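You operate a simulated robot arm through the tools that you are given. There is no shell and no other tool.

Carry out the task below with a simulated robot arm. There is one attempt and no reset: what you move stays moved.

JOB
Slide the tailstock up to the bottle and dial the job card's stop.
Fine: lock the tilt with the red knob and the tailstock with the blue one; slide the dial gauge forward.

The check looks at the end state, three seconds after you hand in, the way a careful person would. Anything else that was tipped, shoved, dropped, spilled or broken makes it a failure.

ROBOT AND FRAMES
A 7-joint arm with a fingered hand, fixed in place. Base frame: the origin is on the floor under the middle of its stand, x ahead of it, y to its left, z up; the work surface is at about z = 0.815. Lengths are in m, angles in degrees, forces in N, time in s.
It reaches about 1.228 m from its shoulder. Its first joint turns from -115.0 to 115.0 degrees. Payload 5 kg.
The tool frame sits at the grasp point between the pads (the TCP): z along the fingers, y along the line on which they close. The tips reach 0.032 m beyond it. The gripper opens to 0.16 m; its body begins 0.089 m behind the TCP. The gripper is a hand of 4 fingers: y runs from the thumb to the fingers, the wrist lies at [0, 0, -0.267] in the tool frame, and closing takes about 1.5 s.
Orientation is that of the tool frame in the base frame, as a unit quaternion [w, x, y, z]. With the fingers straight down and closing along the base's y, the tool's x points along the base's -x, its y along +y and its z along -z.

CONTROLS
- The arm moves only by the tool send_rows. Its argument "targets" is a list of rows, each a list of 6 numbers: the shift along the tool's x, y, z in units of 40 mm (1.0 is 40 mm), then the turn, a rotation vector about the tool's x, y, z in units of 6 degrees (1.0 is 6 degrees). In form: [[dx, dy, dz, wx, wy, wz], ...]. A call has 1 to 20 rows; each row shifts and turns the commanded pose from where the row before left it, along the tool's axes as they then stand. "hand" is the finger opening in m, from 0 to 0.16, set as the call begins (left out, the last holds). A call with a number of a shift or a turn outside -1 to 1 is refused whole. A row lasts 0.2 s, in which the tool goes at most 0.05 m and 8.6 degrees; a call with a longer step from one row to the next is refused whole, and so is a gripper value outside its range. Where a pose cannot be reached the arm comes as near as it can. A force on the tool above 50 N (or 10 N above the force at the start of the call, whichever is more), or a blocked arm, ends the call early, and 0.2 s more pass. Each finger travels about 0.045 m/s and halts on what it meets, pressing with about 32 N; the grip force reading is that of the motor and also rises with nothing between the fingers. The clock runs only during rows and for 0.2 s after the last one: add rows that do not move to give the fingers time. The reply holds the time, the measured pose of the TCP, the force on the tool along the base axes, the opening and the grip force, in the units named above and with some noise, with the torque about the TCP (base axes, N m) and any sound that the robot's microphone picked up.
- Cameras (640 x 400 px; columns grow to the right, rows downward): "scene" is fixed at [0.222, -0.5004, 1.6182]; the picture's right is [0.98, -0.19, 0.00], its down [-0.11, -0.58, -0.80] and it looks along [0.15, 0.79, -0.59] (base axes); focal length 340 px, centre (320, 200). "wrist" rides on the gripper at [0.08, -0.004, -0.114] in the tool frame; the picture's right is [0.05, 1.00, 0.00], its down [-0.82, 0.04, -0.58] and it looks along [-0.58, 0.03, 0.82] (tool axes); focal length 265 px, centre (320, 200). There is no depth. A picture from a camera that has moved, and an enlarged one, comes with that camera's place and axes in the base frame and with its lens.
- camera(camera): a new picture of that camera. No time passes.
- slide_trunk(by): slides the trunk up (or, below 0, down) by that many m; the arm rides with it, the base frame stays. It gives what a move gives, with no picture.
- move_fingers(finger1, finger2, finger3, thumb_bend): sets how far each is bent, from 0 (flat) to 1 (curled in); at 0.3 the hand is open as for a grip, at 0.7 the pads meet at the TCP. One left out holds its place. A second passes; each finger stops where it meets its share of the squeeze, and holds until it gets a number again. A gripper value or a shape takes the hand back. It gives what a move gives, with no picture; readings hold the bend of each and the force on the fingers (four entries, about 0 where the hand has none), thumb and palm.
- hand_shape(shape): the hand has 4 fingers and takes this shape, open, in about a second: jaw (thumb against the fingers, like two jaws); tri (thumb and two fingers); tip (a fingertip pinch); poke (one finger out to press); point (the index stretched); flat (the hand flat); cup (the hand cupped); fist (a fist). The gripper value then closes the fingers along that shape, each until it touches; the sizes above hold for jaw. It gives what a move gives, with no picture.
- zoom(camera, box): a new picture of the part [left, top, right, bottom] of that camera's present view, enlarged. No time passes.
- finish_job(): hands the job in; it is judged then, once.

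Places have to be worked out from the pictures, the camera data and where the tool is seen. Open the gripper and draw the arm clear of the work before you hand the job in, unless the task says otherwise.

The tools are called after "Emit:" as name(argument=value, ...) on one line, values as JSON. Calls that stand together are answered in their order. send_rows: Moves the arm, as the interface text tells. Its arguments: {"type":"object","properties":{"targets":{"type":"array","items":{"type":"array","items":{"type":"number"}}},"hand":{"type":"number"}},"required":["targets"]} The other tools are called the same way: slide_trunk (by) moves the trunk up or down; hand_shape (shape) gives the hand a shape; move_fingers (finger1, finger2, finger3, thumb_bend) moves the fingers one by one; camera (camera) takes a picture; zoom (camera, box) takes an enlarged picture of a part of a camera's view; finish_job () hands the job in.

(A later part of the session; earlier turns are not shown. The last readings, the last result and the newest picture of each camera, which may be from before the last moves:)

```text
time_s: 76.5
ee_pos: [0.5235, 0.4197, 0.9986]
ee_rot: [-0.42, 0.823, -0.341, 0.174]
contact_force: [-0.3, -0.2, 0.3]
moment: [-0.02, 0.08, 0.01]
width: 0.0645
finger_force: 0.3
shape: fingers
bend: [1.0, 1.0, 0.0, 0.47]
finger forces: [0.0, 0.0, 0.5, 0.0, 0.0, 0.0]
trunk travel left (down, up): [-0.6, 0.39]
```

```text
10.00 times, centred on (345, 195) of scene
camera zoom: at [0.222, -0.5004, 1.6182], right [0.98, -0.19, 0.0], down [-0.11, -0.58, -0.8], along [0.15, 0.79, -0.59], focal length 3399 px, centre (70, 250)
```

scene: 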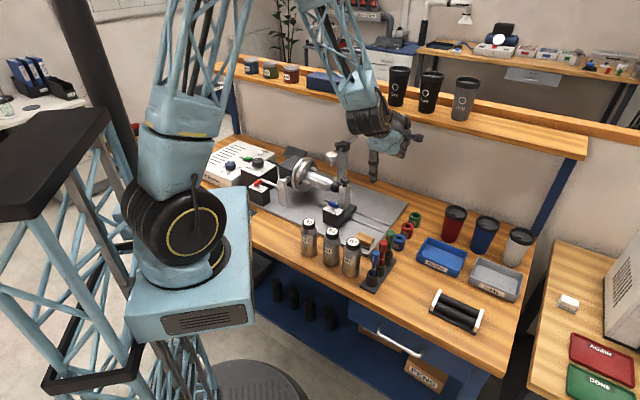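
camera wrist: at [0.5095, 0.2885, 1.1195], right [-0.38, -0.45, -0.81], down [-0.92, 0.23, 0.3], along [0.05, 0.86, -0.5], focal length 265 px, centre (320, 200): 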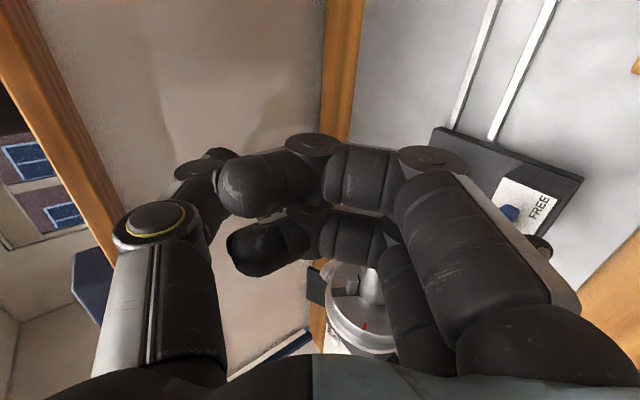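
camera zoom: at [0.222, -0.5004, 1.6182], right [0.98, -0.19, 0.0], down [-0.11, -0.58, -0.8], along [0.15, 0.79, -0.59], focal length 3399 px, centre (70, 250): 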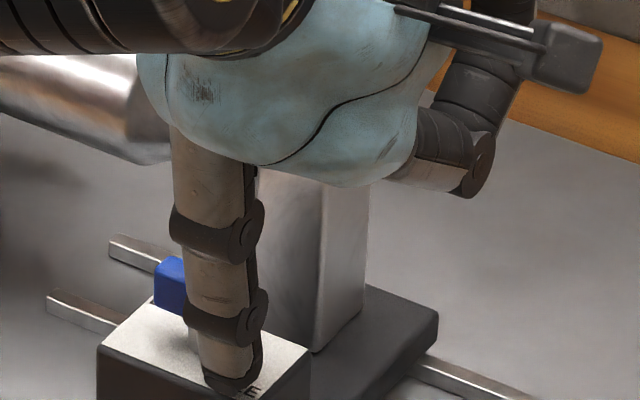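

Contact begins. I continue along the arc.

Emit:
send_rows(targets=[[0.04, -0.06, 0.081, 0, 0, 0], [0.03, -0.06, 0.081, 0, 0, 0], [0, -0.06, 0.081, 0, 0, 0], [0, 0, 0, 0, 0, 0]])

Emit:
zoom(camera="scene", box=[320, 175, 370, 215])

```text
time_s: 77.5
ee_pos: [0.5353, 0.4255, 1.0001]
ee_rot: [-0.42, 0.823, -0.341, 0.174]
contact_force: [-0.6, -1.2, -0.8]
moment: [-0.13, -0.04, 0.14]
width: 0.0642
finger_force: 0.5
shape: fingers
bend: [1.0, 1.0, 0.0, 0.47]
finger forces: [0.0, 0.0, 1.7, 0.0, 0.1, 0.0]
trunk travel left (down, up): [-0.6, 0.39]
```

```text
10.00 times, centred on (345, 195) of scene
camera zoom: at [0.222, -0.5004, 1.6182], right [0.98, -0.19, 0.0], down [-0.11, -0.58, -0.8], along [0.15, 0.79, -0.59], focal length 3399 px, centre (70, 250)
```

zoom: 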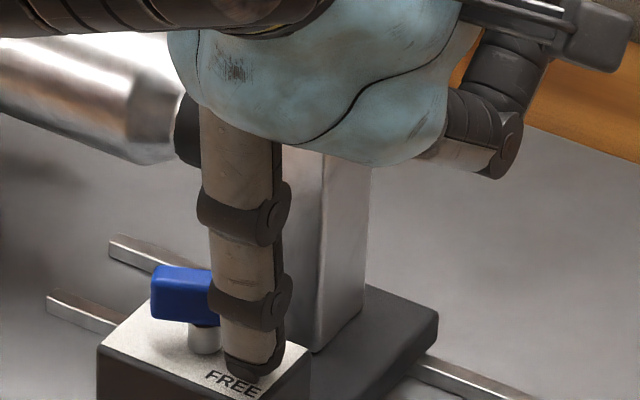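

The blue bar is turning the same way. I continue.

Emit:
send_rows(targets=[[0, -0.059, 0.081, 0, 0, 0], [-0.02, -0.059, 0.081, 0, 0, 0], [0, 0, 0, 0, 0, 0]])

Emit:
zoom(camera="scene", box=[320, 175, 370, 215])

```text
time_s: 78.3
ee_pos: [0.5398, 0.4313, 1.0011]
ee_rot: [-0.42, 0.823, -0.341, 0.173]
contact_force: [0.0, -1.1, -1.5]
moment: [-0.13, 0.01, 0.09]
width: 0.0641
finger_force: 0.9
shape: fingers
bend: [1.0, 1.0, 0.0, 0.47]
finger forces: [0.0, 0.1, 1.4, 0.1, 0.0, 0.1]
trunk travel left (down, up): [-0.6, 0.39]
```

```text
10.00 times, centred on (345, 195) of scene
camera zoom: at [0.222, -0.5004, 1.6182], right [0.98, -0.19, 0.0], down [-0.11, -0.58, -0.8], along [0.15, 0.79, -0.59], focal length 3399 px, centre (70, 250)
```

zoom: 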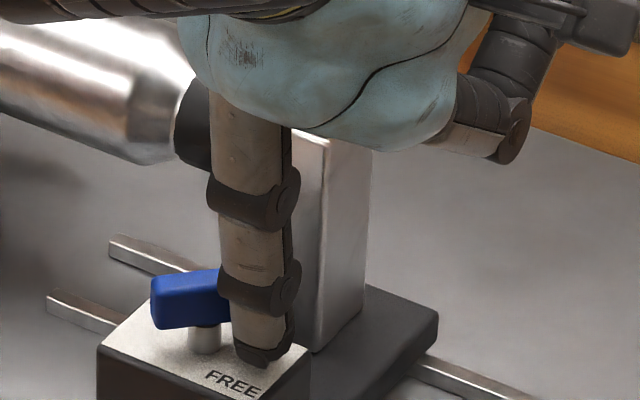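

Emit:
send_rows(targets=[[-0.06, -0.04, 0.055, 0, 0, 0], [-0.08, -0.019, 0.026, 0, 0, 0], [0, 0, 0, 0, 0, 0]])

Emit:
zoom(camera="scene", box=[320, 175, 370, 215])

```text
time_s: 79.1
ee_pos: [0.5386, 0.4397, 1.0017]
ee_rot: [-0.419, 0.823, -0.342, 0.174]
contact_force: [0.0, -0.8, 0.4]
moment: [-0.02, 0.02, 0.03]
width: 0.0644
finger_force: 0.0
shape: fingers
bend: [1.0, 1.0, 0.0, 0.47]
finger forces: [0.0, 0.1, 0.1, 0.1, 0.0, 0.0]
trunk travel left (down, up): [-0.6, 0.39]
```

```text
10.00 times, centred on (345, 195) of scene
camera zoom: at [0.222, -0.5004, 1.6182], right [0.98, -0.19, 0.0], down [-0.11, -0.58, -0.8], along [0.15, 0.79, -0.59], focal length 3399 px, centre (70, 250)
```

zoom: 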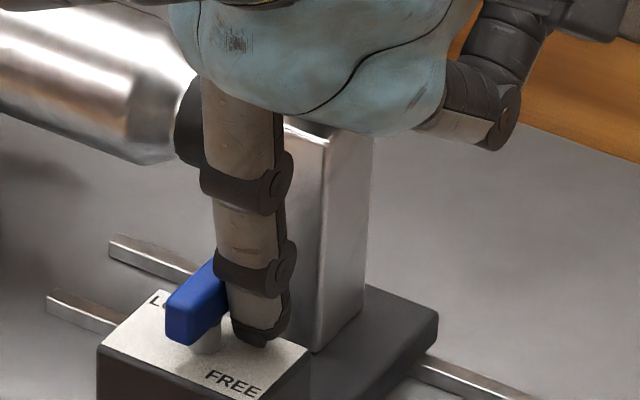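

The bar swung over towards LOCK and the contact is now light. I nudge further in −U to confirm it's at the stop.

Emit:
send_rows(targets=[[-0.06, 0, 0, 0, 0, 0], [-0.06, 0, 0, 0, 0, 0], [0, 0, 0, 0, 0, 0]])

Emit:
zoom(camera="scene", box=[320, 175, 370, 215])

```text
time_s: 79.9
ee_pos: [0.536, 0.4419, 1.0016]
ee_rot: [-0.419, 0.823, -0.342, 0.173]
contact_force: [9.2, -8.6, 1.8]
moment: [-0.92, -0.65, 0.95]
width: 0.0642
finger_force: 6.3
shape: fingers
bend: [1.0, 1.0, 0.0, 0.47]
finger forces: [0.0, 0.0, 12.4, 0.0, 0.1, 0.1]
trunk travel left (down, up): [-0.6, 0.39]
```

```text
10.00 times, centred on (345, 195) of scene
camera zoom: at [0.222, -0.5004, 1.6182], right [0.98, -0.19, 0.0], down [-0.11, -0.58, -0.8], along [0.15, 0.79, -0.59], focal length 3399 px, centre (70, 250)
```

zoom: 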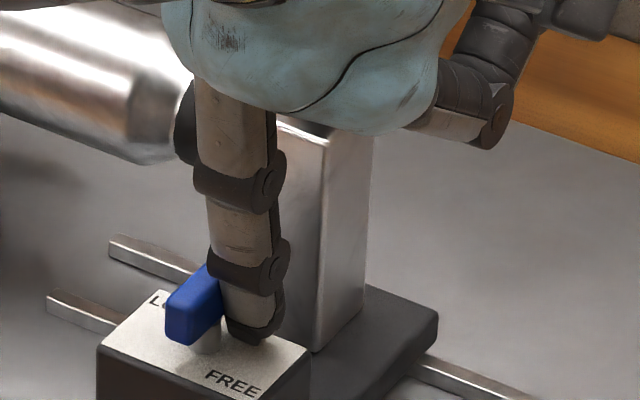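

12 N with no movement: blue is at its stop. I back off to the right and lift clear.

Emit:
send_rows(targets=[[0.3, 0, 0, 0, 0, 0], [0, -0.4, -0.3, 0, 0, 0], [0, -0.6, -0.43, 0, 0, 0], [0, -0.6, -0.43, 0, 0, 0], [0, -0.6, -0.43, 0, 0, 0], [0, -0.6, -0.43, 0, 0, 0], [0.5, 0, 0, 0, 0, 0], [0.5, 0, 0, 0, 0, 0], [0, 0, 0, 0, 0, 0]])

Emit:
zoom(camera="scene", box=[315, 160, 379, 215])

Emit:
camera(camera="scene")

```text
time_s: 81.9
ee_pos: [0.5706, 0.4103, 1.1402]
ee_rot: [-0.419, 0.823, -0.34, 0.174]
contact_force: [0.4, -0.6, 0.1]
moment: [-0.04, 0.02, -0.04]
width: 0.0644
finger_force: 0.0
shape: fingers
bend: [1.0, 1.0, 0.0, 0.47]
finger forces: [0.0, 0.0, 0.1, 0.0, 0.0, 0.0]
trunk travel left (down, up): [-0.6, 0.39]
```

```text
7.27 times, centred on (347, 188) of scene
camera zoom: at [0.222, -0.5004, 1.6182], right [0.98, -0.19, 0.0], down [-0.11, -0.58, -0.8], along [0.15, 0.79, -0.59], focal length 2472 px, centre (124, 291)
```

zoom: 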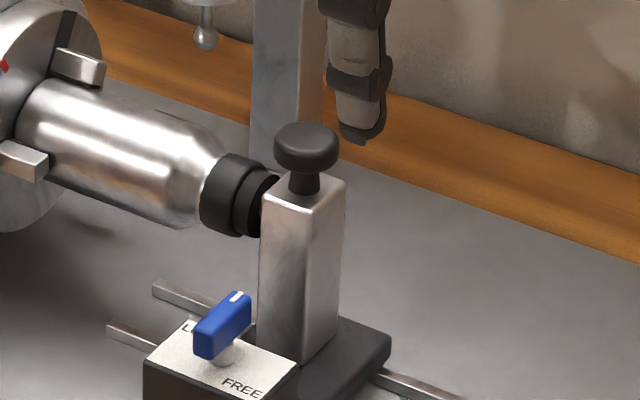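

```text
taken
```

scene: 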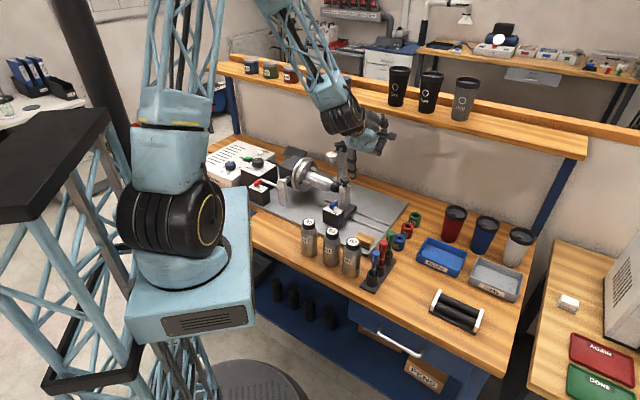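

Blue handle now points to LOCK and the pad is still on the cap. Last is the dial gauge: I untilt, return to jaw, and move to view it closely.

Emit:
send_rows(targets=[[0, -0.5, -0.37, 0, 0, 0], [0, -0.5, -0.37, 0, 0, 0], [0, 0, 0, -1, 0, 0], [0, 0, 0, -1, 0, 0], [0, 0, 0, -1, 0, 0], [0, 0, 0, -1, 0, 0], [0, 0, 0, -1, 0, 0], [0, 0, 0, -1, 0, 0], [0, 0, 0, -1, 0, 0], [0, 0, 0, -1, 0, 0], [0, 0, 0, -1, 0, 0], [0, 0, 0, 0, 0, 0]])

Emit:
hand_shape(shape="jaw")

Emit:
send_rows(targets=[[0, 0, 0, 0, 0, 1], [0, 0, 0, 0, 0, 1], [0, 0, 0, 0, 0, 1], [0, 0, 0, 0, 0, 1], [0, 0, 0, 0, 0, 1], [0, 0, 0, 0, 0, 1], [0, 0, 0, 0, 0, 1], [0, 0, 0, 0, 0, 1], [0, 0, 0, 0, 0, 1], [0, 0, 0, 0, 0, 1], [0, 0, 0, 0, 0, 1], [0, 0, 0, 0, 0, 1], [0, 0, 0, 0, 0, 1], [0, 0, 0, 0, 0, 1], [0, 0, 0, 0, 0, 1], [0, 0, 0, 0, 0, 0]])

Emit:
camera(camera="wrist")

```text
time_s: 84.5
ee_pos: [0.5689, 0.4087, 1.1892]
ee_rot: [-0.024, 0.925, -0.379, 0.004]
contact_force: [-0.2, -0.4, 0.7]
moment: [-0.01, -0.01, 0.06]
width: 0.0642
finger_force: 0.0
shape: fingers
bend: [1.0, 1.0, 0.0, 0.47]
finger forces: [0.0, 0.0, 0.1, 0.0, 0.0, 0.0]
out of reach, approached as far as the arm can: row 5
trunk travel left (down, up): [-0.6, 0.39]
```

```text
time_s: 85.4
ee_pos: [0.5702, 0.4089, 1.1889]
ee_rot: [-0.025, 0.925, -0.38, 0.004]
contact_force: [0.1, -0.4, 0.1]
moment: [-0.01, -0.01, -0.01]
width: 0.1601
finger_force: 0.0
shape: jaw
bend: [0.3, 0.3, 0.3, 0.3]
finger forces: [0.1, 0.0, 0.0, 0.1, 0.1, 0.0]
trunk travel left (down, up): [-0.6, 0.39]
```

```text
time_s: 88.8
ee_pos: [0.5684, 0.4088, 1.1868]
ee_rot: [0.021, -0.386, 0.922, 0.015]
contact_force: [-0.4, -0.1, -1.0]
moment: [-0.05, -0.01, 0.02]
width: 0.16
finger_force: 0.0
shape: jaw
bend: [0.3, 0.3, 0.3, 0.3]
finger forces: [0.0, 0.0, 0.0, 0.0, 0.0, 0.0]
trunk travel left (down, up): [-0.6, 0.39]
```

```text
taken
camera wrist: at [0.5135, 0.3425, 1.2976], right [-0.75, 0.66, 0.01], down [0.53, 0.58, 0.62], along [0.41, 0.47, -0.79], focal length 265 px, centre (320, 200)
```

wrist: 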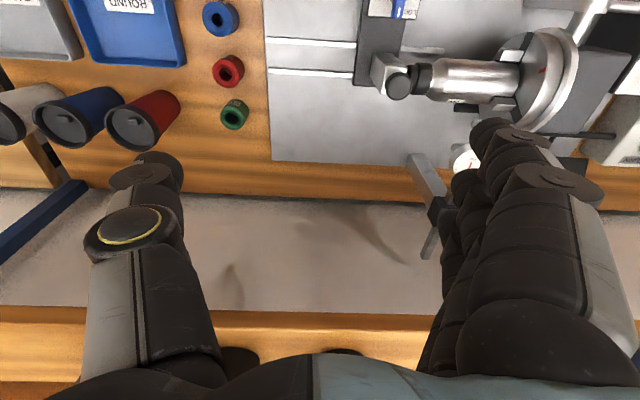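

A row was clipped, leaving about 3° of residual tilt. I correct it and move over the gauge to look.

Emit:
send_rows(targets=[[0, 0, 0, 0.11, 0.48, 0.07], [-0.03, 0.74, 0.1, 0, 0, 0], [-0.03, 0.74, 0.1, 0, 0, 0], [-0.03, 0.74, 0.1, 0, 0, 0], [-0.03, 0.74, 0.1, 0, 0, 0], [-0.03, 0.74, 0.1, 0, 0, 0], [-0.03, 0.74, 0.1, 0, 0, 0], [-0.03, 0.74, 0.1, 0, 0, 0], [0, 0, 0, 0, 0, 0]])

Emit:
camera(camera="wrist")

Emit:
zoom(camera="wrist", box=[240, 80, 400, 280])

Emit:
zoom(camera="scene", box=[310, 120, 374, 200])

```text
time_s: 90.8
ee_pos: [0.428, 0.5605, 1.1571]
ee_rot: [-0.001, -0.382, 0.924, 0.0]
contact_force: [0.0, 0.5, 0.1]
moment: [-0.01, -0.01, 0.0]
width: 0.1602
finger_force: 0.0
shape: jaw
bend: [0.3, 0.3, 0.3, 0.3]
finger forces: [0.0, 0.0, 0.0, 0.0, 0.1, 0.0]
trunk travel left (down, up): [-0.6, 0.39]
```

```text
taken
camera wrist: at [0.3745, 0.5004, 1.2722], right [-0.74, 0.67, 0.0], down [0.55, 0.61, 0.58], along [0.39, 0.43, -0.82], focal length 265 px, centre (320, 200)
```

wrist: 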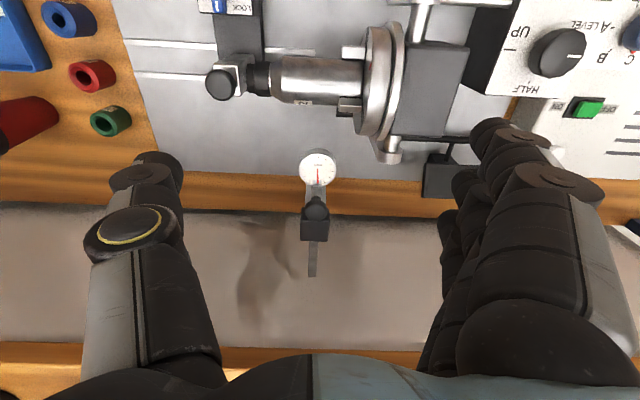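

```text
2.00 times, centred on (320, 180) of wrist
camera zoom: at [0.3745, 0.5004, 1.2722], right [-0.74, 0.67, 0.0], down [0.55, 0.61, 0.58], along [0.39, 0.43, -0.82], focal length 531 px, centre (320, 240)
```

zoom: 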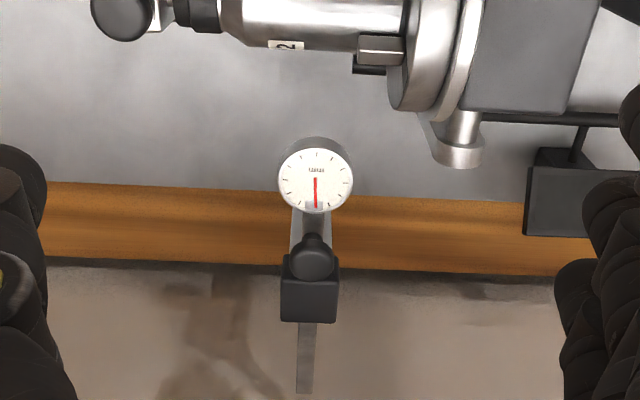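

```text
5.00 times, centred on (342, 160) of scene
camera zoom: at [0.222, -0.5004, 1.6182], right [0.98, -0.19, 0.0], down [-0.11, -0.58, -0.8], along [0.15, 0.79, -0.59], focal length 1700 px, centre (210, 400)
```

zoom: 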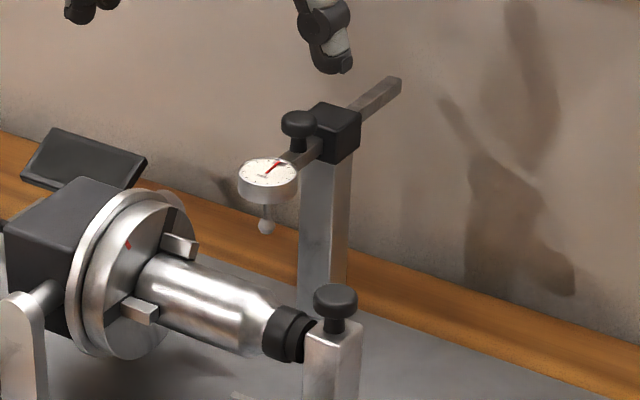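

Clear view: the gauge disc (Ø45 mm, top z≈0.99, U −0.094, P 0.776) sits in front of its clamp block with a slide knob between, and the bottle is further forward. I'll insert finger 3 as a peg beside the knob, behind the disc, and push it forward. First I shape the hand and tilt 30°.

Emit:
move_fingers(finger1=1, finger2=1, finger3=0, thumb_bend=0.47)

Emit:
send_rows(targets=[[0, 0, 0, 1, 0, 0], [0, 0, 0, 1, 0, 0], [0, 0, 0, 1, 0, 0], [0, 0, 0, 1, 0, 0], [0, 0, 0, 1, 0, 0], [-0.475, -0.698, 0.403, 0, 0, 0], [-0.475, -0.698, 0.403, 0, 0, 0], [-0.475, -0.698, 0.403, 0, 0, 0], [-0.475, -0.698, 0.403, 0, 0, 0], [0, 0, 0, 0, 0, 0]])

Emit:
camera(camera="wrist")

Emit:
zoom(camera="scene", box=[300, 90, 396, 180])

```text
time_s: 91.8
ee_pos: [0.428, 0.5601, 1.1582]
ee_rot: [0.0, -0.383, 0.924, 0.0]
contact_force: [-1.0, -0.9, -0.5]
moment: [0.0, 0.05, 0.02]
width: 0.0643
finger_force: 0.1
shape: fingers
bend: [1.0, 1.0, 0.0, 0.47]
finger forces: [0.0, 0.0, 0.0, 0.0, 0.1, 0.0]
trunk travel left (down, up): [-0.6, 0.39]
```

```text
time_s: 93.1
ee_pos: [0.5077, 0.5039, 1.1679]
ee_rot: [0.082, -0.307, 0.919, -0.234]
contact_force: [-0.5, -0.1, 0.8]
moment: [0.04, -0.03, 0.01]
width: 0.0643
finger_force: 0.0
shape: fingers
bend: [1.0, 1.0, 0.0, 0.47]
finger forces: [0.0, 0.1, 0.1, 0.0, 0.1, 0.1]
trunk travel left (down, up): [-0.6, 0.39]
stopped in row 6: the arm was blocked; the commanded pose is now the measured one
```

```text
taken
camera wrist: at [0.4126, 0.4946, 1.2689], right [-0.57, 0.67, -0.48], down [0.46, 0.74, 0.49], along [0.68, 0.06, -0.73], focal length 265 px, centre (320, 200)
```

wrist: 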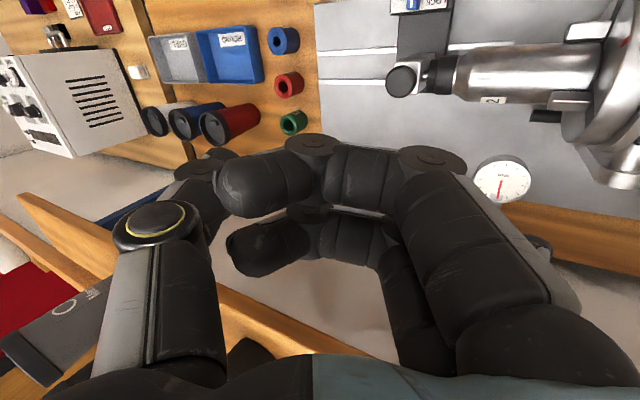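

```text
4.44 times, centred on (348, 135) of scene
camera zoom: at [0.222, -0.5004, 1.6182], right [0.98, -0.19, 0.0], down [-0.11, -0.58, -0.8], along [0.15, 0.79, -0.59], focal length 1511 px, centre (196, 489)
```

zoom: 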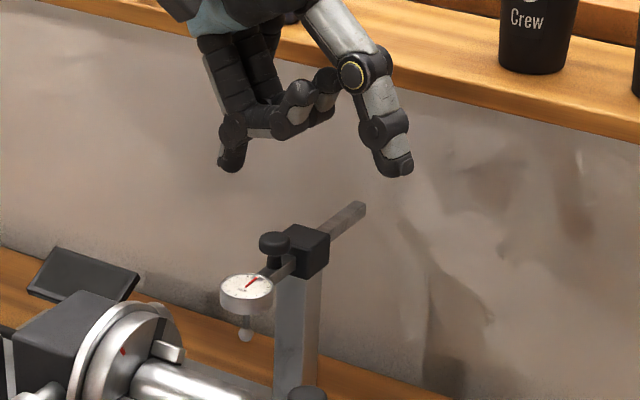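

The arm reported it was blocked part-way. I check the whole scene for any contact before moving further.

Emit:
camera(camera="scene")

Emit:
zoom(camera="scene", box=[200, 0, 480, 175])

```text
taken
```

scene: 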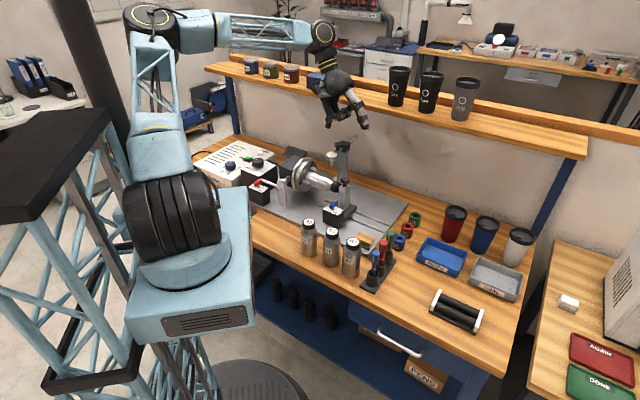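

```text
2.29 times, centred on (340, 88) of scene
camera zoom: at [0.222, -0.5004, 1.6182], right [0.98, -0.19, 0.0], down [-0.11, -0.58, -0.8], along [0.15, 0.79, -0.59], focal length 777 px, centre (274, 457)
```

zoom: 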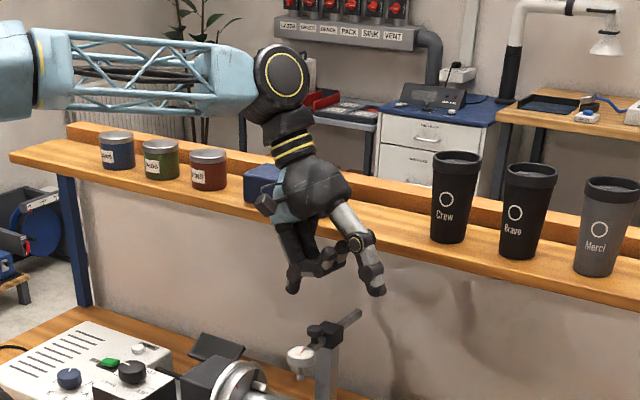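

The shelf overhangs the bench (front edge about P 0.81–0.84, z≈1.18), so a vertical wrist can't go that far back and the arm jumped configuration. Nothing appears disturbed. Better plan: reach from the front with the hand pitched 30° under the shelf and pinch the slide knob. First I rotate gently to that attitude while pulling forward, away from the shelf.

Emit:
send_rows(targets=[[0.3, 0, 0, 0, 0, 0], [0.3, 0, 0, 0, 0, 0], [0, 0, 0, -0.5, -0.5, 0], [0, 0, 0, -0.5, -0.5, 0], [0, 0, 0, 0, 0, 0]])

Emit:
camera(camera="scene")

```text
time_s: 94.5
ee_pos: [0.5296, 0.4502, 1.1664]
ee_rot: [0.107, -0.283, 0.937, -0.176]
contact_force: [0.1, -0.6, 0.4]
moment: [-0.01, 0.01, 0.02]
width: 0.0643
finger_force: 0.2
shape: fingers
bend: [1.0, 1.0, 0.0, 0.47]
finger forces: [0.1, 0.0, 0.0, 0.0, 0.0, 0.1]
trunk travel left (down, up): [-0.6, 0.39]
stopped in row 5: the arm was blocked; the commanded pose is now the measured one
```

```text
taken
```

scene: 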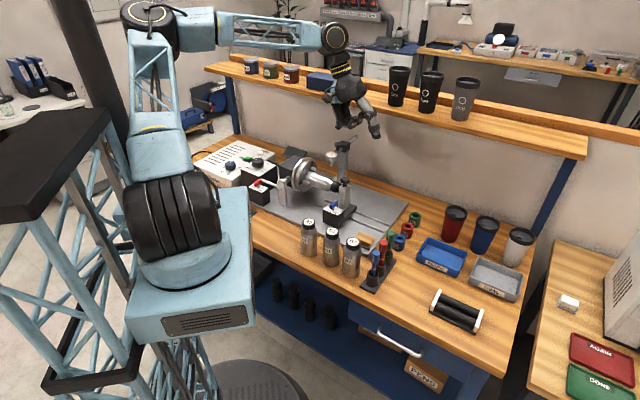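

Emit:
zoom(camera="scene", box=[230, 10, 420, 150])

Emit:
camera(camera="wrist")

```text
2.86 times, centred on (325, 80) of scene
camera zoom: at [0.222, -0.5004, 1.6182], right [0.98, -0.19, 0.0], down [-0.11, -0.58, -0.8], along [0.15, 0.79, -0.59], focal length 971 px, centre (306, 543)
```

zoom: 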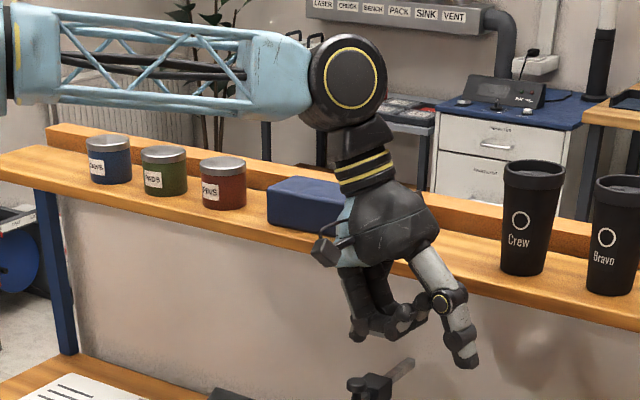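

```text
taken
camera wrist: at [0.4322, 0.4313, 1.2646], right [-0.53, 0.75, -0.39], down [0.47, 0.65, 0.59], along [0.7, 0.13, -0.7], focal length 265 px, centre (320, 200)
```

wrist: 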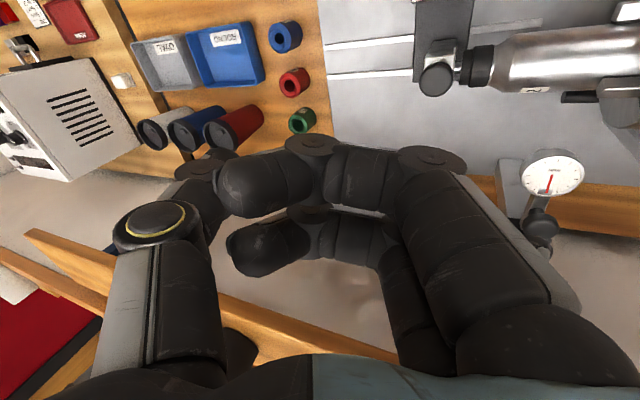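

Everything on the shelf is in place. The arm is just in an awkward branch, so I unwind the tilt back to the straight-down, bench-aligned attitude here, which is clear of the shelf.

Emit:
send_rows(targets=[[0, 0, 0, -0.5, 0.08, -0.23], [0, 0, 0, -0.5, 0.08, -0.23], [0, 0, 0, -0.5, 0.08, -0.23], [0, 0, 0, -0.5, 0.08, -0.23], [0, 0, 0, -0.5, 0.08, -0.23], [0, 0, 0, -0.5, 0.08, -0.23], [0, 0, 0, -0.5, 0.08, -0.23], [0, 0, 0, -0.45, 0.05, -0.23], [0, 0, 0, 0, 0, 0], [0, 0, 0, 0, 0, 0]])

Emit:
camera(camera="scene")

```text
time_s: 96.7
ee_pos: [0.5287, 0.4522, 1.168]
ee_rot: [-0.001, -0.382, 0.924, 0.003]
contact_force: [0.0, -0.3, -0.2]
moment: [0.02, 0.02, -0.01]
width: 0.0642
finger_force: 0.0
shape: fingers
bend: [1.0, 1.0, 0.0, 0.47]
finger forces: [0.1, 0.0, 0.0, 0.1, 0.0, 0.0]
trunk travel left (down, up): [-0.6, 0.39]
```

```text
taken
```

scene: 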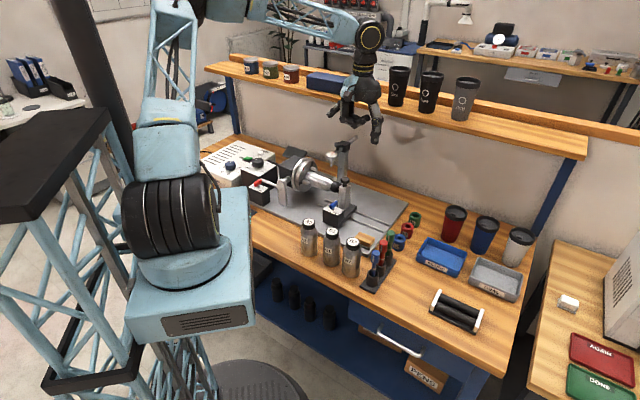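

Recovered cleanly. Now I test the 30° forward pitch (wrist toward me, fingers reaching back) here in free space, in small steps.

Emit:
move_fingers(finger1=1, finger2=0.3, finger3=1, thumb_bend=0.3)

Emit:
send_rows(targets=[[0, 0, 0, 0, -0.5, 0], [0, 0, 0, 0, -0.5, 0], [0, 0, 0, 0, -0.5, 0], [0, 0, 0, 0, -0.5, 0], [0, 0, 0, 0, -0.5, 0], [0, 0, 0, 0, -0.5, 0], [0, 0, 0, 0, -0.5, 0], [0, 0, 0, 0, -0.5, 0], [0, 0, 0, 0, -0.5, 0], [0, 0, 0, 0, -0.5, 0], [0, 0, 0, 0, 0, 0]])

Emit:
camera(camera="scene")

Emit:
camera(camera="wrist")

```text
time_s: 97.7
ee_pos: [0.5279, 0.4516, 1.1674]
ee_rot: [0.0, -0.382, 0.924, 0.003]
contact_force: [0.5, 0.1, -0.3]
moment: [0.0, 0.0, 0.01]
width: 0.078
finger_force: 0.1
shape: fingers
bend: [1.0, 0.3, 1.0, 0.3]
finger forces: [0.1, 0.0, 0.1, 0.0, 0.0, 0.1]
trunk travel left (down, up): [-0.6, 0.39]
```

```text
time_s: 100.1
ee_pos: [0.5282, 0.4523, 1.1672]
ee_rot: [0.239, -0.368, 0.893, 0.101]
contact_force: [-0.1, -0.3, -0.8]
moment: [0.05, 0.0, 0.03]
width: 0.078
finger_force: 0.2
shape: fingers
bend: [1.0, 0.3, 1.0, 0.3]
finger forces: [0.0, 0.0, 0.0, 0.0, 0.0, 0.1]
trunk travel left (down, up): [-0.6, 0.39]
```

```text
taken
```

scene: 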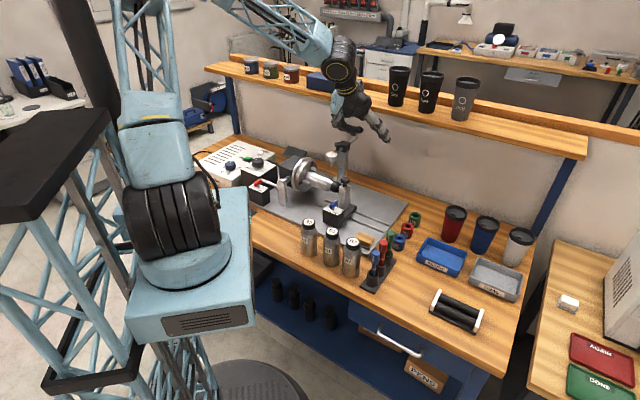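

```text
taken
camera wrist: at [0.4418, 0.3591, 1.2253], right [-0.74, 0.68, -0.02], down [0.27, 0.32, 0.91], along [0.62, 0.66, -0.42], focal length 265 px, centre (320, 200)
```

wrist: 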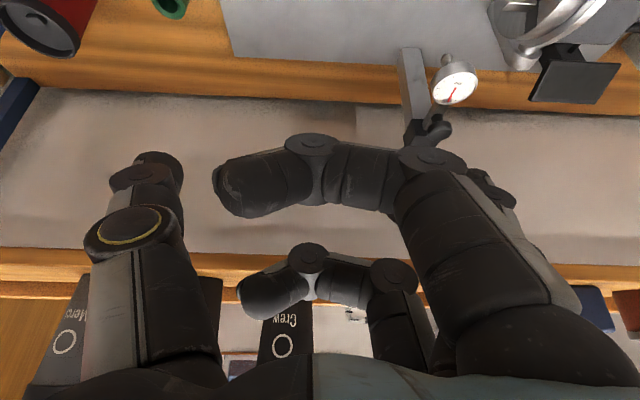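

The pitch works in this branch. I zoom in to fix the slide knob's position from this new angle.

Emit:
zoom(camera="wrist", box=[380, 40, 500, 150])

Emit:
zoom(camera="scene", box=[318, 130, 366, 170])

```text
3.64 times, centred on (440, 95) of wrist
camera zoom: at [0.4418, 0.3591, 1.2253], right [-0.74, 0.68, -0.02], down [0.27, 0.32, 0.91], along [0.62, 0.66, -0.42], focal length 965 px, centre (-116, 582)
```

zoom: 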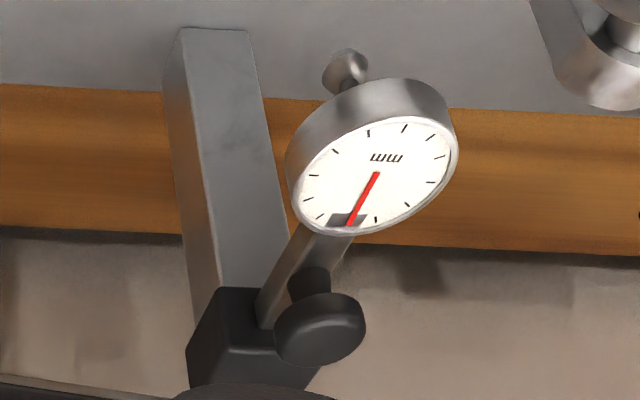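

```text
10.00 times, centred on (342, 150) of scene
camera zoom: at [0.222, -0.5004, 1.6182], right [0.98, -0.19, 0.0], down [-0.11, -0.58, -0.8], along [0.15, 0.79, -0.59], focal length 3399 px, centre (100, 700)
```

zoom: 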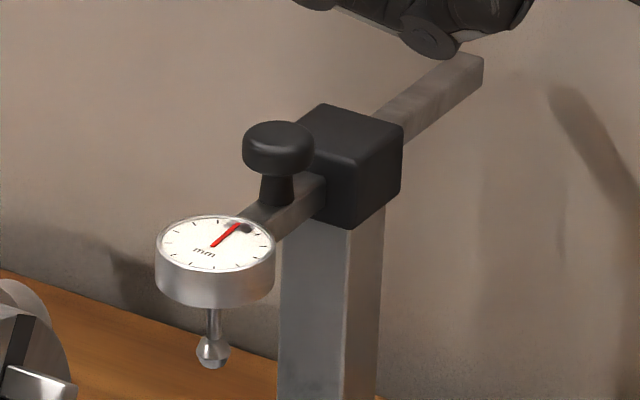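

Good geometry now: knob head at about (U −0.094, P 0.8175, z≈1.005–1.014), and the shelf edge is actually at about P 0.93, z 1.13, so there's room. I move to a stand-off 80 mm back along the approach line, aligned with the knob.

Emit:
send_rows(targets=[[-0.137, 0.739, 0.529, 0, 0, 0], [-0.137, 0.739, 0.529, 0, 0, 0], [-0.137, 0.739, 0.529, 0, 0, 0], [-0.137, 0.739, 0.529, 0, 0, 0], [-0.137, 0.739, 0.529, 0, 0, 0], [0, 0, 0, 0, 0, 0]])

Emit:
camera(camera="wrist")

Emit:
zoom(camera="scene", box=[290, 90, 386, 180])

Emit:
camera(camera="scene")

```text
time_s: 101.5
ee_pos: [0.4768, 0.615, 1.0897]
ee_rot: [0.24, -0.368, 0.893, 0.101]
contact_force: [0.1, 0.8, 0.2]
moment: [-0.01, -0.02, 0.0]
width: 0.0779
finger_force: 0.1
shape: fingers
bend: [1.0, 0.3, 1.0, 0.3]
finger forces: [0.0, 0.1, 0.1, 0.0, 0.0, 0.1]
trunk travel left (down, up): [-0.6, 0.39]
```

```text
taken
camera wrist: at [0.3907, 0.522, 1.1477], right [-0.74, 0.68, -0.02], down [0.27, 0.32, 0.91], along [0.62, 0.66, -0.42], focal length 265 px, centre (320, 200)
```

wrist: 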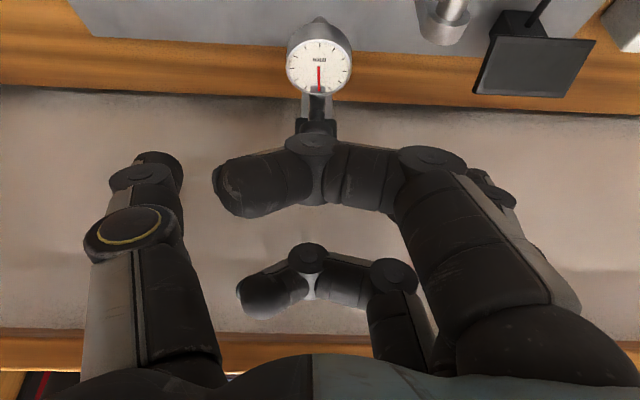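

```text
4.44 times, centred on (338, 135) of scene
camera zoom: at [0.222, -0.5004, 1.6182], right [0.98, -0.19, 0.0], down [-0.11, -0.58, -0.8], along [0.15, 0.79, -0.59], focal length 1511 px, centre (240, 489)
```

zoom: 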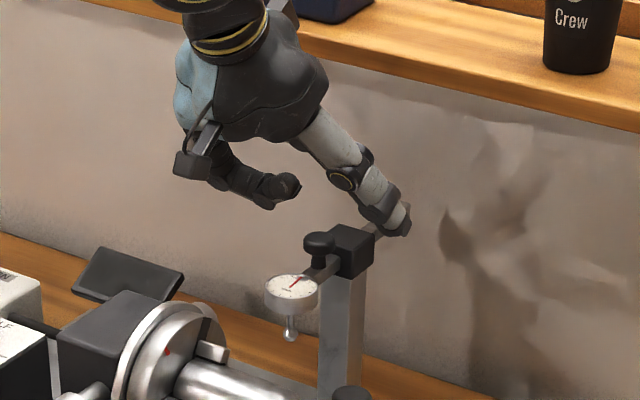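

```text
taken
```

scene: 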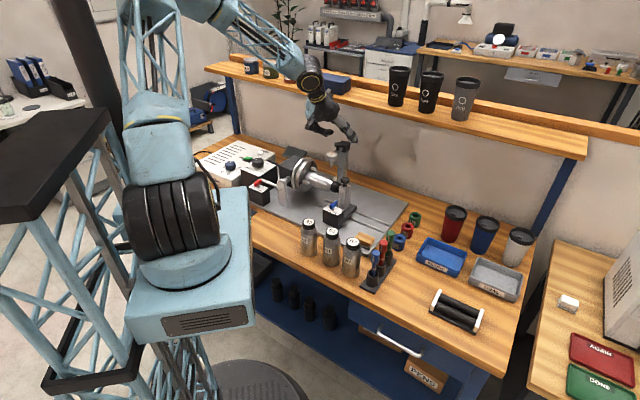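

Curled finger 1 would pass too close to the gauge disc, so I switch to the "tip" pinch (fingers 1 and 3 flat, out of the way) and approach the knob along the pitched line, stopping 30 mm short to check.

Emit:
hand_shape(shape="tip")

Emit:
send_rows(targets=[[0.02, -0.045, 0.62, 0, 0, 0], [0.02, -0.045, 0.62, 0, 0, 0], [0, 0, 0, 0, 0, 0], [0, 0, 0, 0, 0, 0]], hand=0.09)

Emit:
camera(camera="wrist")

Emit:
zoom(camera="scene", box=[290, 90, 386, 180])

```text
time_s: 102.4
ee_pos: [0.4762, 0.6142, 1.0889]
ee_rot: [0.238, -0.369, 0.893, 0.101]
contact_force: [0.3, -0.4, 0.0]
moment: [0.0, 0.01, 0.01]
width: 0.1598
finger_force: 0.0
shape: tip
bend: [0.01, 0.3, 0.01, 0.3]
finger forces: [0.1, 0.0, 0.0, 0.0, 0.0, 0.0]
trunk travel left (down, up): [-0.6, 0.39]
```

```text
time_s: 103.4
ee_pos: [0.496, 0.6279, 1.0466]
ee_rot: [0.239, -0.369, 0.892, 0.102]
contact_force: [-1.1, -0.2, 0.0]
moment: [0.03, 0.02, 0.0]
width: 0.0908
finger_force: 0.0
shape: tip
bend: [0.01, 0.71, 0.01, 0.7]
finger forces: [0.0, 0.1, 0.0, 0.0, 0.0, 0.1]
trunk travel left (down, up): [-0.6, 0.39]
```

```text
taken
camera wrist: at [0.4101, 0.535, 1.1051], right [-0.74, 0.68, -0.02], down [0.27, 0.32, 0.91], along [0.62, 0.66, -0.42], focal length 265 px, centre (320, 200)
```

wrist: 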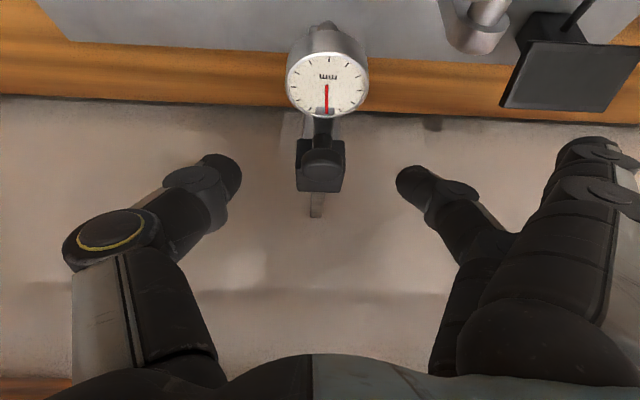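

```text
4.44 times, centred on (338, 135) of scene
camera zoom: at [0.222, -0.5004, 1.6182], right [0.98, -0.19, 0.0], down [-0.11, -0.58, -0.8], along [0.15, 0.79, -0.59], focal length 1511 px, centre (240, 489)
```

zoom: 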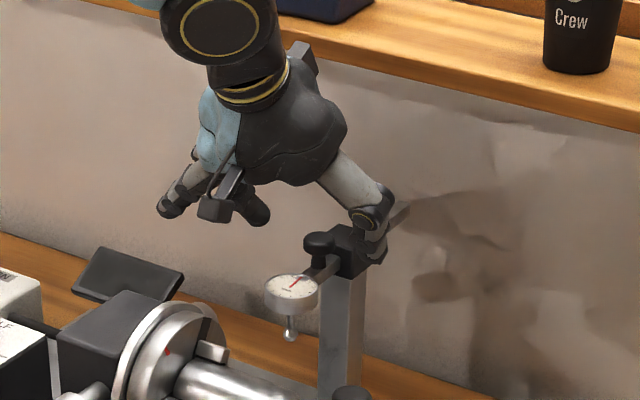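

Excellent: the knob is squarely between the thumb and finger 2. I zoom in for the exact location.

Emit:
zoom(camera="wrist", box=[240, 100, 400, 220])

```text
3.33 times, centred on (320, 160) of wrist
camera zoom: at [0.4101, 0.535, 1.1051], right [-0.74, 0.68, -0.02], down [0.27, 0.32, 0.91], along [0.62, 0.66, -0.42], focal length 885 px, centre (320, 333)
```

zoom: 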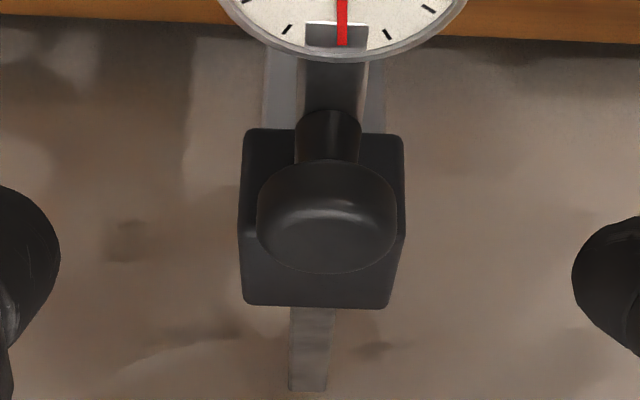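

Knob head at (U −0.094, P 0.82, z 1.009). I advance the last 30 mm with a 60 mm opening.

Emit:
send_rows(targets=[[-0.039, 0.01, 0.378, 0, 0, 0], [-0.039, 0.01, 0.378, 0, 0, 0], [0, 0, 0, 0, 0, 0], [0, 0, 0, 0, 0, 0]], hand=0.06)

Emit:
camera(camera="wrist")

Emit:
zoom(camera="scene", box=[310, 110, 374, 170])

```text
time_s: 104.4
ee_pos: [0.5074, 0.6391, 1.0207]
ee_rot: [0.239, -0.368, 0.893, 0.101]
contact_force: [-0.2, 0.5, 0.2]
moment: [0.02, -0.02, 0.0]
width: 0.0605
finger_force: 0.0
shape: tip
bend: [0.01, 0.73, 0.01, 0.7]
finger forces: [0.0, 0.0, 0.0, 0.1, 0.0, 0.1]
trunk travel left (down, up): [-0.6, 0.39]
```

```text
taken
camera wrist: at [0.4219, 0.547, 1.0795], right [-0.74, 0.68, -0.02], down [0.27, 0.32, 0.91], along [0.62, 0.66, -0.42], focal length 265 px, centre (320, 200)
```

wrist: 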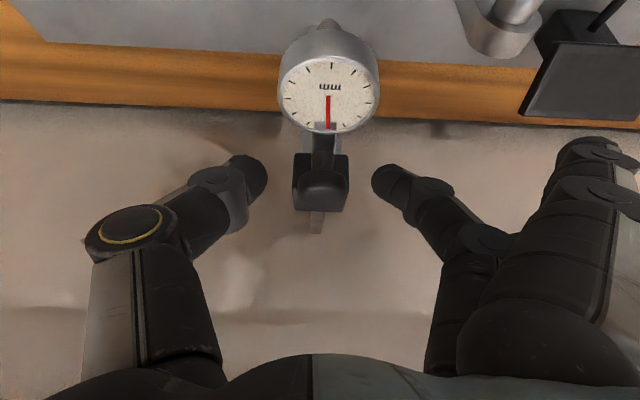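

```text
6.67 times, centred on (342, 140) of scene
camera zoom: at [0.222, -0.5004, 1.6182], right [0.98, -0.19, 0.0], down [-0.11, -0.58, -0.8], along [0.15, 0.79, -0.59], focal length 2266 px, centre (173, 600)
```

zoom: 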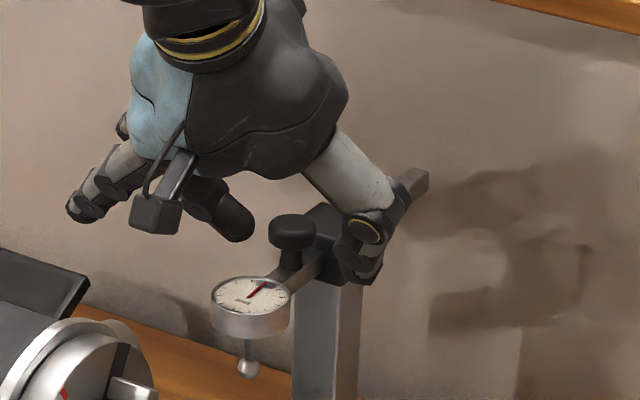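

Thumb and finger 2 flank the knob. I close the pinch.

Emit:
send_rows(targets=[[0, 0, 0, 0, 0, 0], [0, 0, 0, 0, 0, 0], [0, 0, 0, 0, 0, 0], [0, 0, 0, 0, 0, 0], [0, 0, 0, 0, 0, 0], [0, 0, 0, 0, 0, 0]], hand=0.01)

Emit:
camera(camera="wrist")

Emit:
zoom(camera="scene", box=[310, 110, 374, 170])

```text
time_s: 105.8
ee_pos: [0.5085, 0.6394, 1.0194]
ee_rot: [0.238, -0.369, 0.893, 0.101]
contact_force: [0.9, -2.3, -13.5]
moment: [-0.16, -0.02, 0.02]
width: 0.0183
finger_force: 31.9
shape: tip
bend: [0.27, 0.72, 0.27, 0.71]
finger forces: [0.0, 26.0, 0.0, 0.1, 28.2, 0.1]
trunk travel left (down, up): [-0.6, 0.39]
```

```text
taken
camera wrist: at [0.4222, 0.5471, 1.0785], right [-0.74, 0.68, -0.02], down [0.27, 0.32, 0.91], along [0.62, 0.66, -0.42], focal length 265 px, centre (320, 200)
```

wrist: 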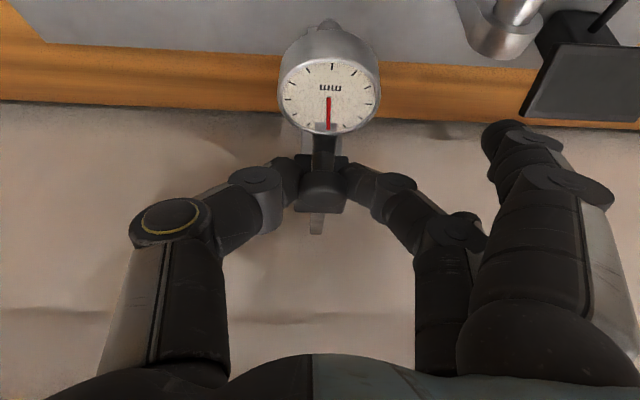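

```text
6.67 times, centred on (342, 140) of scene
camera zoom: at [0.222, -0.5004, 1.6182], right [0.98, -0.19, 0.0], down [-0.11, -0.58, -0.8], along [0.15, 0.79, -0.59], focal length 2266 px, centre (173, 600)
```

zoom: 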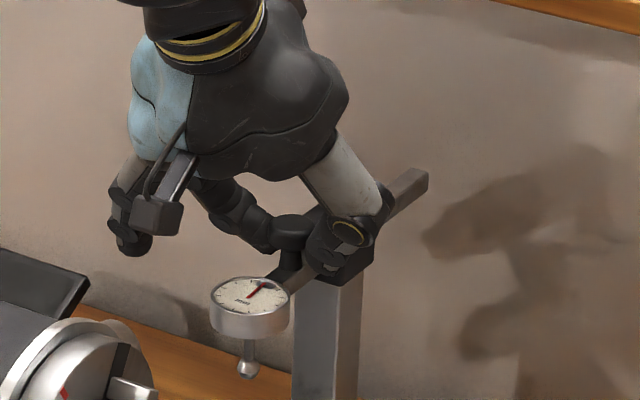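

The knob is gripped (26/28 N). The tip-close also bent fingers 1 and 3 inward; finger 1 could brush the chuck housing later, so I flatten 1 and 3 while keeping the pinch.

Emit:
move_fingers(finger1=0, finger2=0.95, finger3=0, thumb_bend=0.95)

Emit:
camera(camera="wrist")

```text
time_s: 106.8
ee_pos: [0.51, 0.6391, 1.0192]
ee_rot: [0.238, -0.368, 0.893, 0.1]
contact_force: [20.1, -19.1, -34.0]
moment: [-0.4, -0.02, -0.26]
width: 0.1327
finger_force: 26.4
shape: fingers
bend: [0.0, 0.71, 0.0, 0.68]
finger forces: [0.0, 13.0, 0.1, 0.0, 38.8, 0.0]
trunk travel left (down, up): [-0.6, 0.39]
```

```text
taken
camera wrist: at [0.4244, 0.5467, 1.0775], right [-0.74, 0.68, -0.02], down [0.27, 0.32, 0.91], along [0.62, 0.66, -0.42], focal length 265 px, centre (320, 200)
```

wrist: 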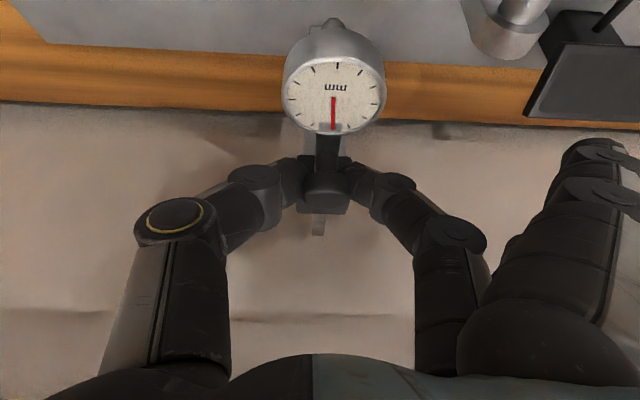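

The move_fingers squeeze is unbalanced (39 N thumb versus 13 N finger). I relax it to a gentler, more even pinch.

Emit:
move_fingers(finger2=0.74, thumb_bend=0.7)

Emit:
zoom(camera="wrist", box=[260, 120, 380, 240])

```text
time_s: 107.8
ee_pos: [0.5081, 0.6418, 1.0213]
ee_rot: [0.239, -0.369, 0.893, 0.101]
contact_force: [0.4, 2.6, -4.9]
moment: [0.0, -0.01, 0.06]
width: 0.1376
finger_force: 7.7
shape: fingers
bend: [0.0, 0.68, 0.0, 0.68]
finger forces: [0.1, 7.9, 0.0, 0.0, 7.6, 0.0]
trunk travel left (down, up): [-0.6, 0.39]
```

```text
3.33 times, centred on (320, 180) of wrist
camera zoom: at [0.4219, 0.5481, 1.0797], right [-0.74, 0.67, -0.02], down [0.27, 0.32, 0.91], along [0.62, 0.66, -0.42], focal length 885 px, centre (320, 267)
```

zoom: 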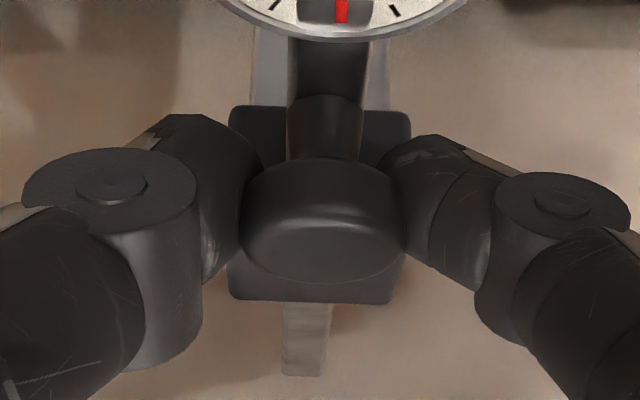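

Balanced now at about 8 N per side. I pull forward (−P) 20 mm to test that the gauge slides.

Emit:
send_rows(targets=[[0.11, 0, -0.0625, 0, 0, 0], [0.11, 0, -0.0625, 0, 0, 0], [0.11, 0, -0.0625, 0, 0, 0], [0.11, 0, -0.0625, 0, 0, 0], [0, 0, 0, 0, 0, 0]])

Emit:
zoom(camera="wrist", box=[220, 20, 420, 240])

Emit:
zoom(camera="scene", box=[310, 110, 374, 170])

```text
time_s: 109.0
ee_pos: [0.493, 0.6247, 1.0203]
ee_rot: [0.239, -0.368, 0.893, 0.101]
contact_force: [-0.8, 1.8, -2.6]
moment: [-0.01, -0.01, 0.06]
width: 0.1362
finger_force: 7.8
shape: fingers
bend: [0.0, 0.69, 0.0, 0.68]
finger forces: [0.1, 8.4, 0.0, 0.0, 6.6, 0.1]
trunk travel left (down, up): [-0.6, 0.39]
```

```text
1.82 times, centred on (320, 130) of wrist
camera zoom: at [0.4074, 0.5324, 1.0791], right [-0.74, 0.68, -0.02], down [0.27, 0.32, 0.91], along [0.62, 0.66, -0.42], focal length 483 px, centre (320, 327)
```

zoom: 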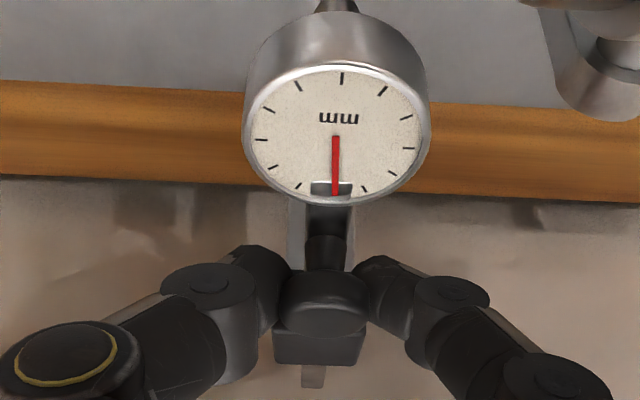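

```text
6.67 times, centred on (342, 140) of scene
camera zoom: at [0.222, -0.5004, 1.6182], right [0.98, -0.19, 0.0], down [-0.11, -0.58, -0.8], along [0.15, 0.79, -0.59], focal length 2266 px, centre (173, 600)
```

zoom: 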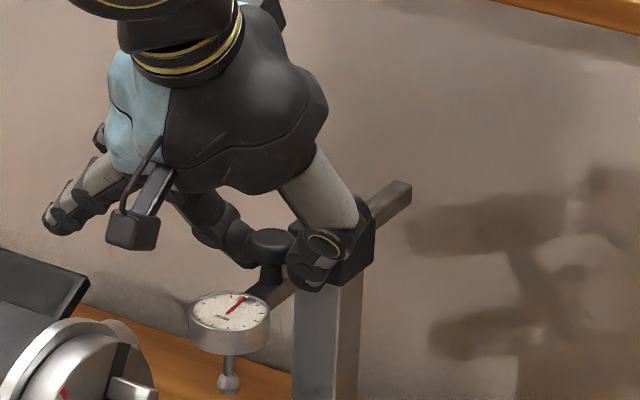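

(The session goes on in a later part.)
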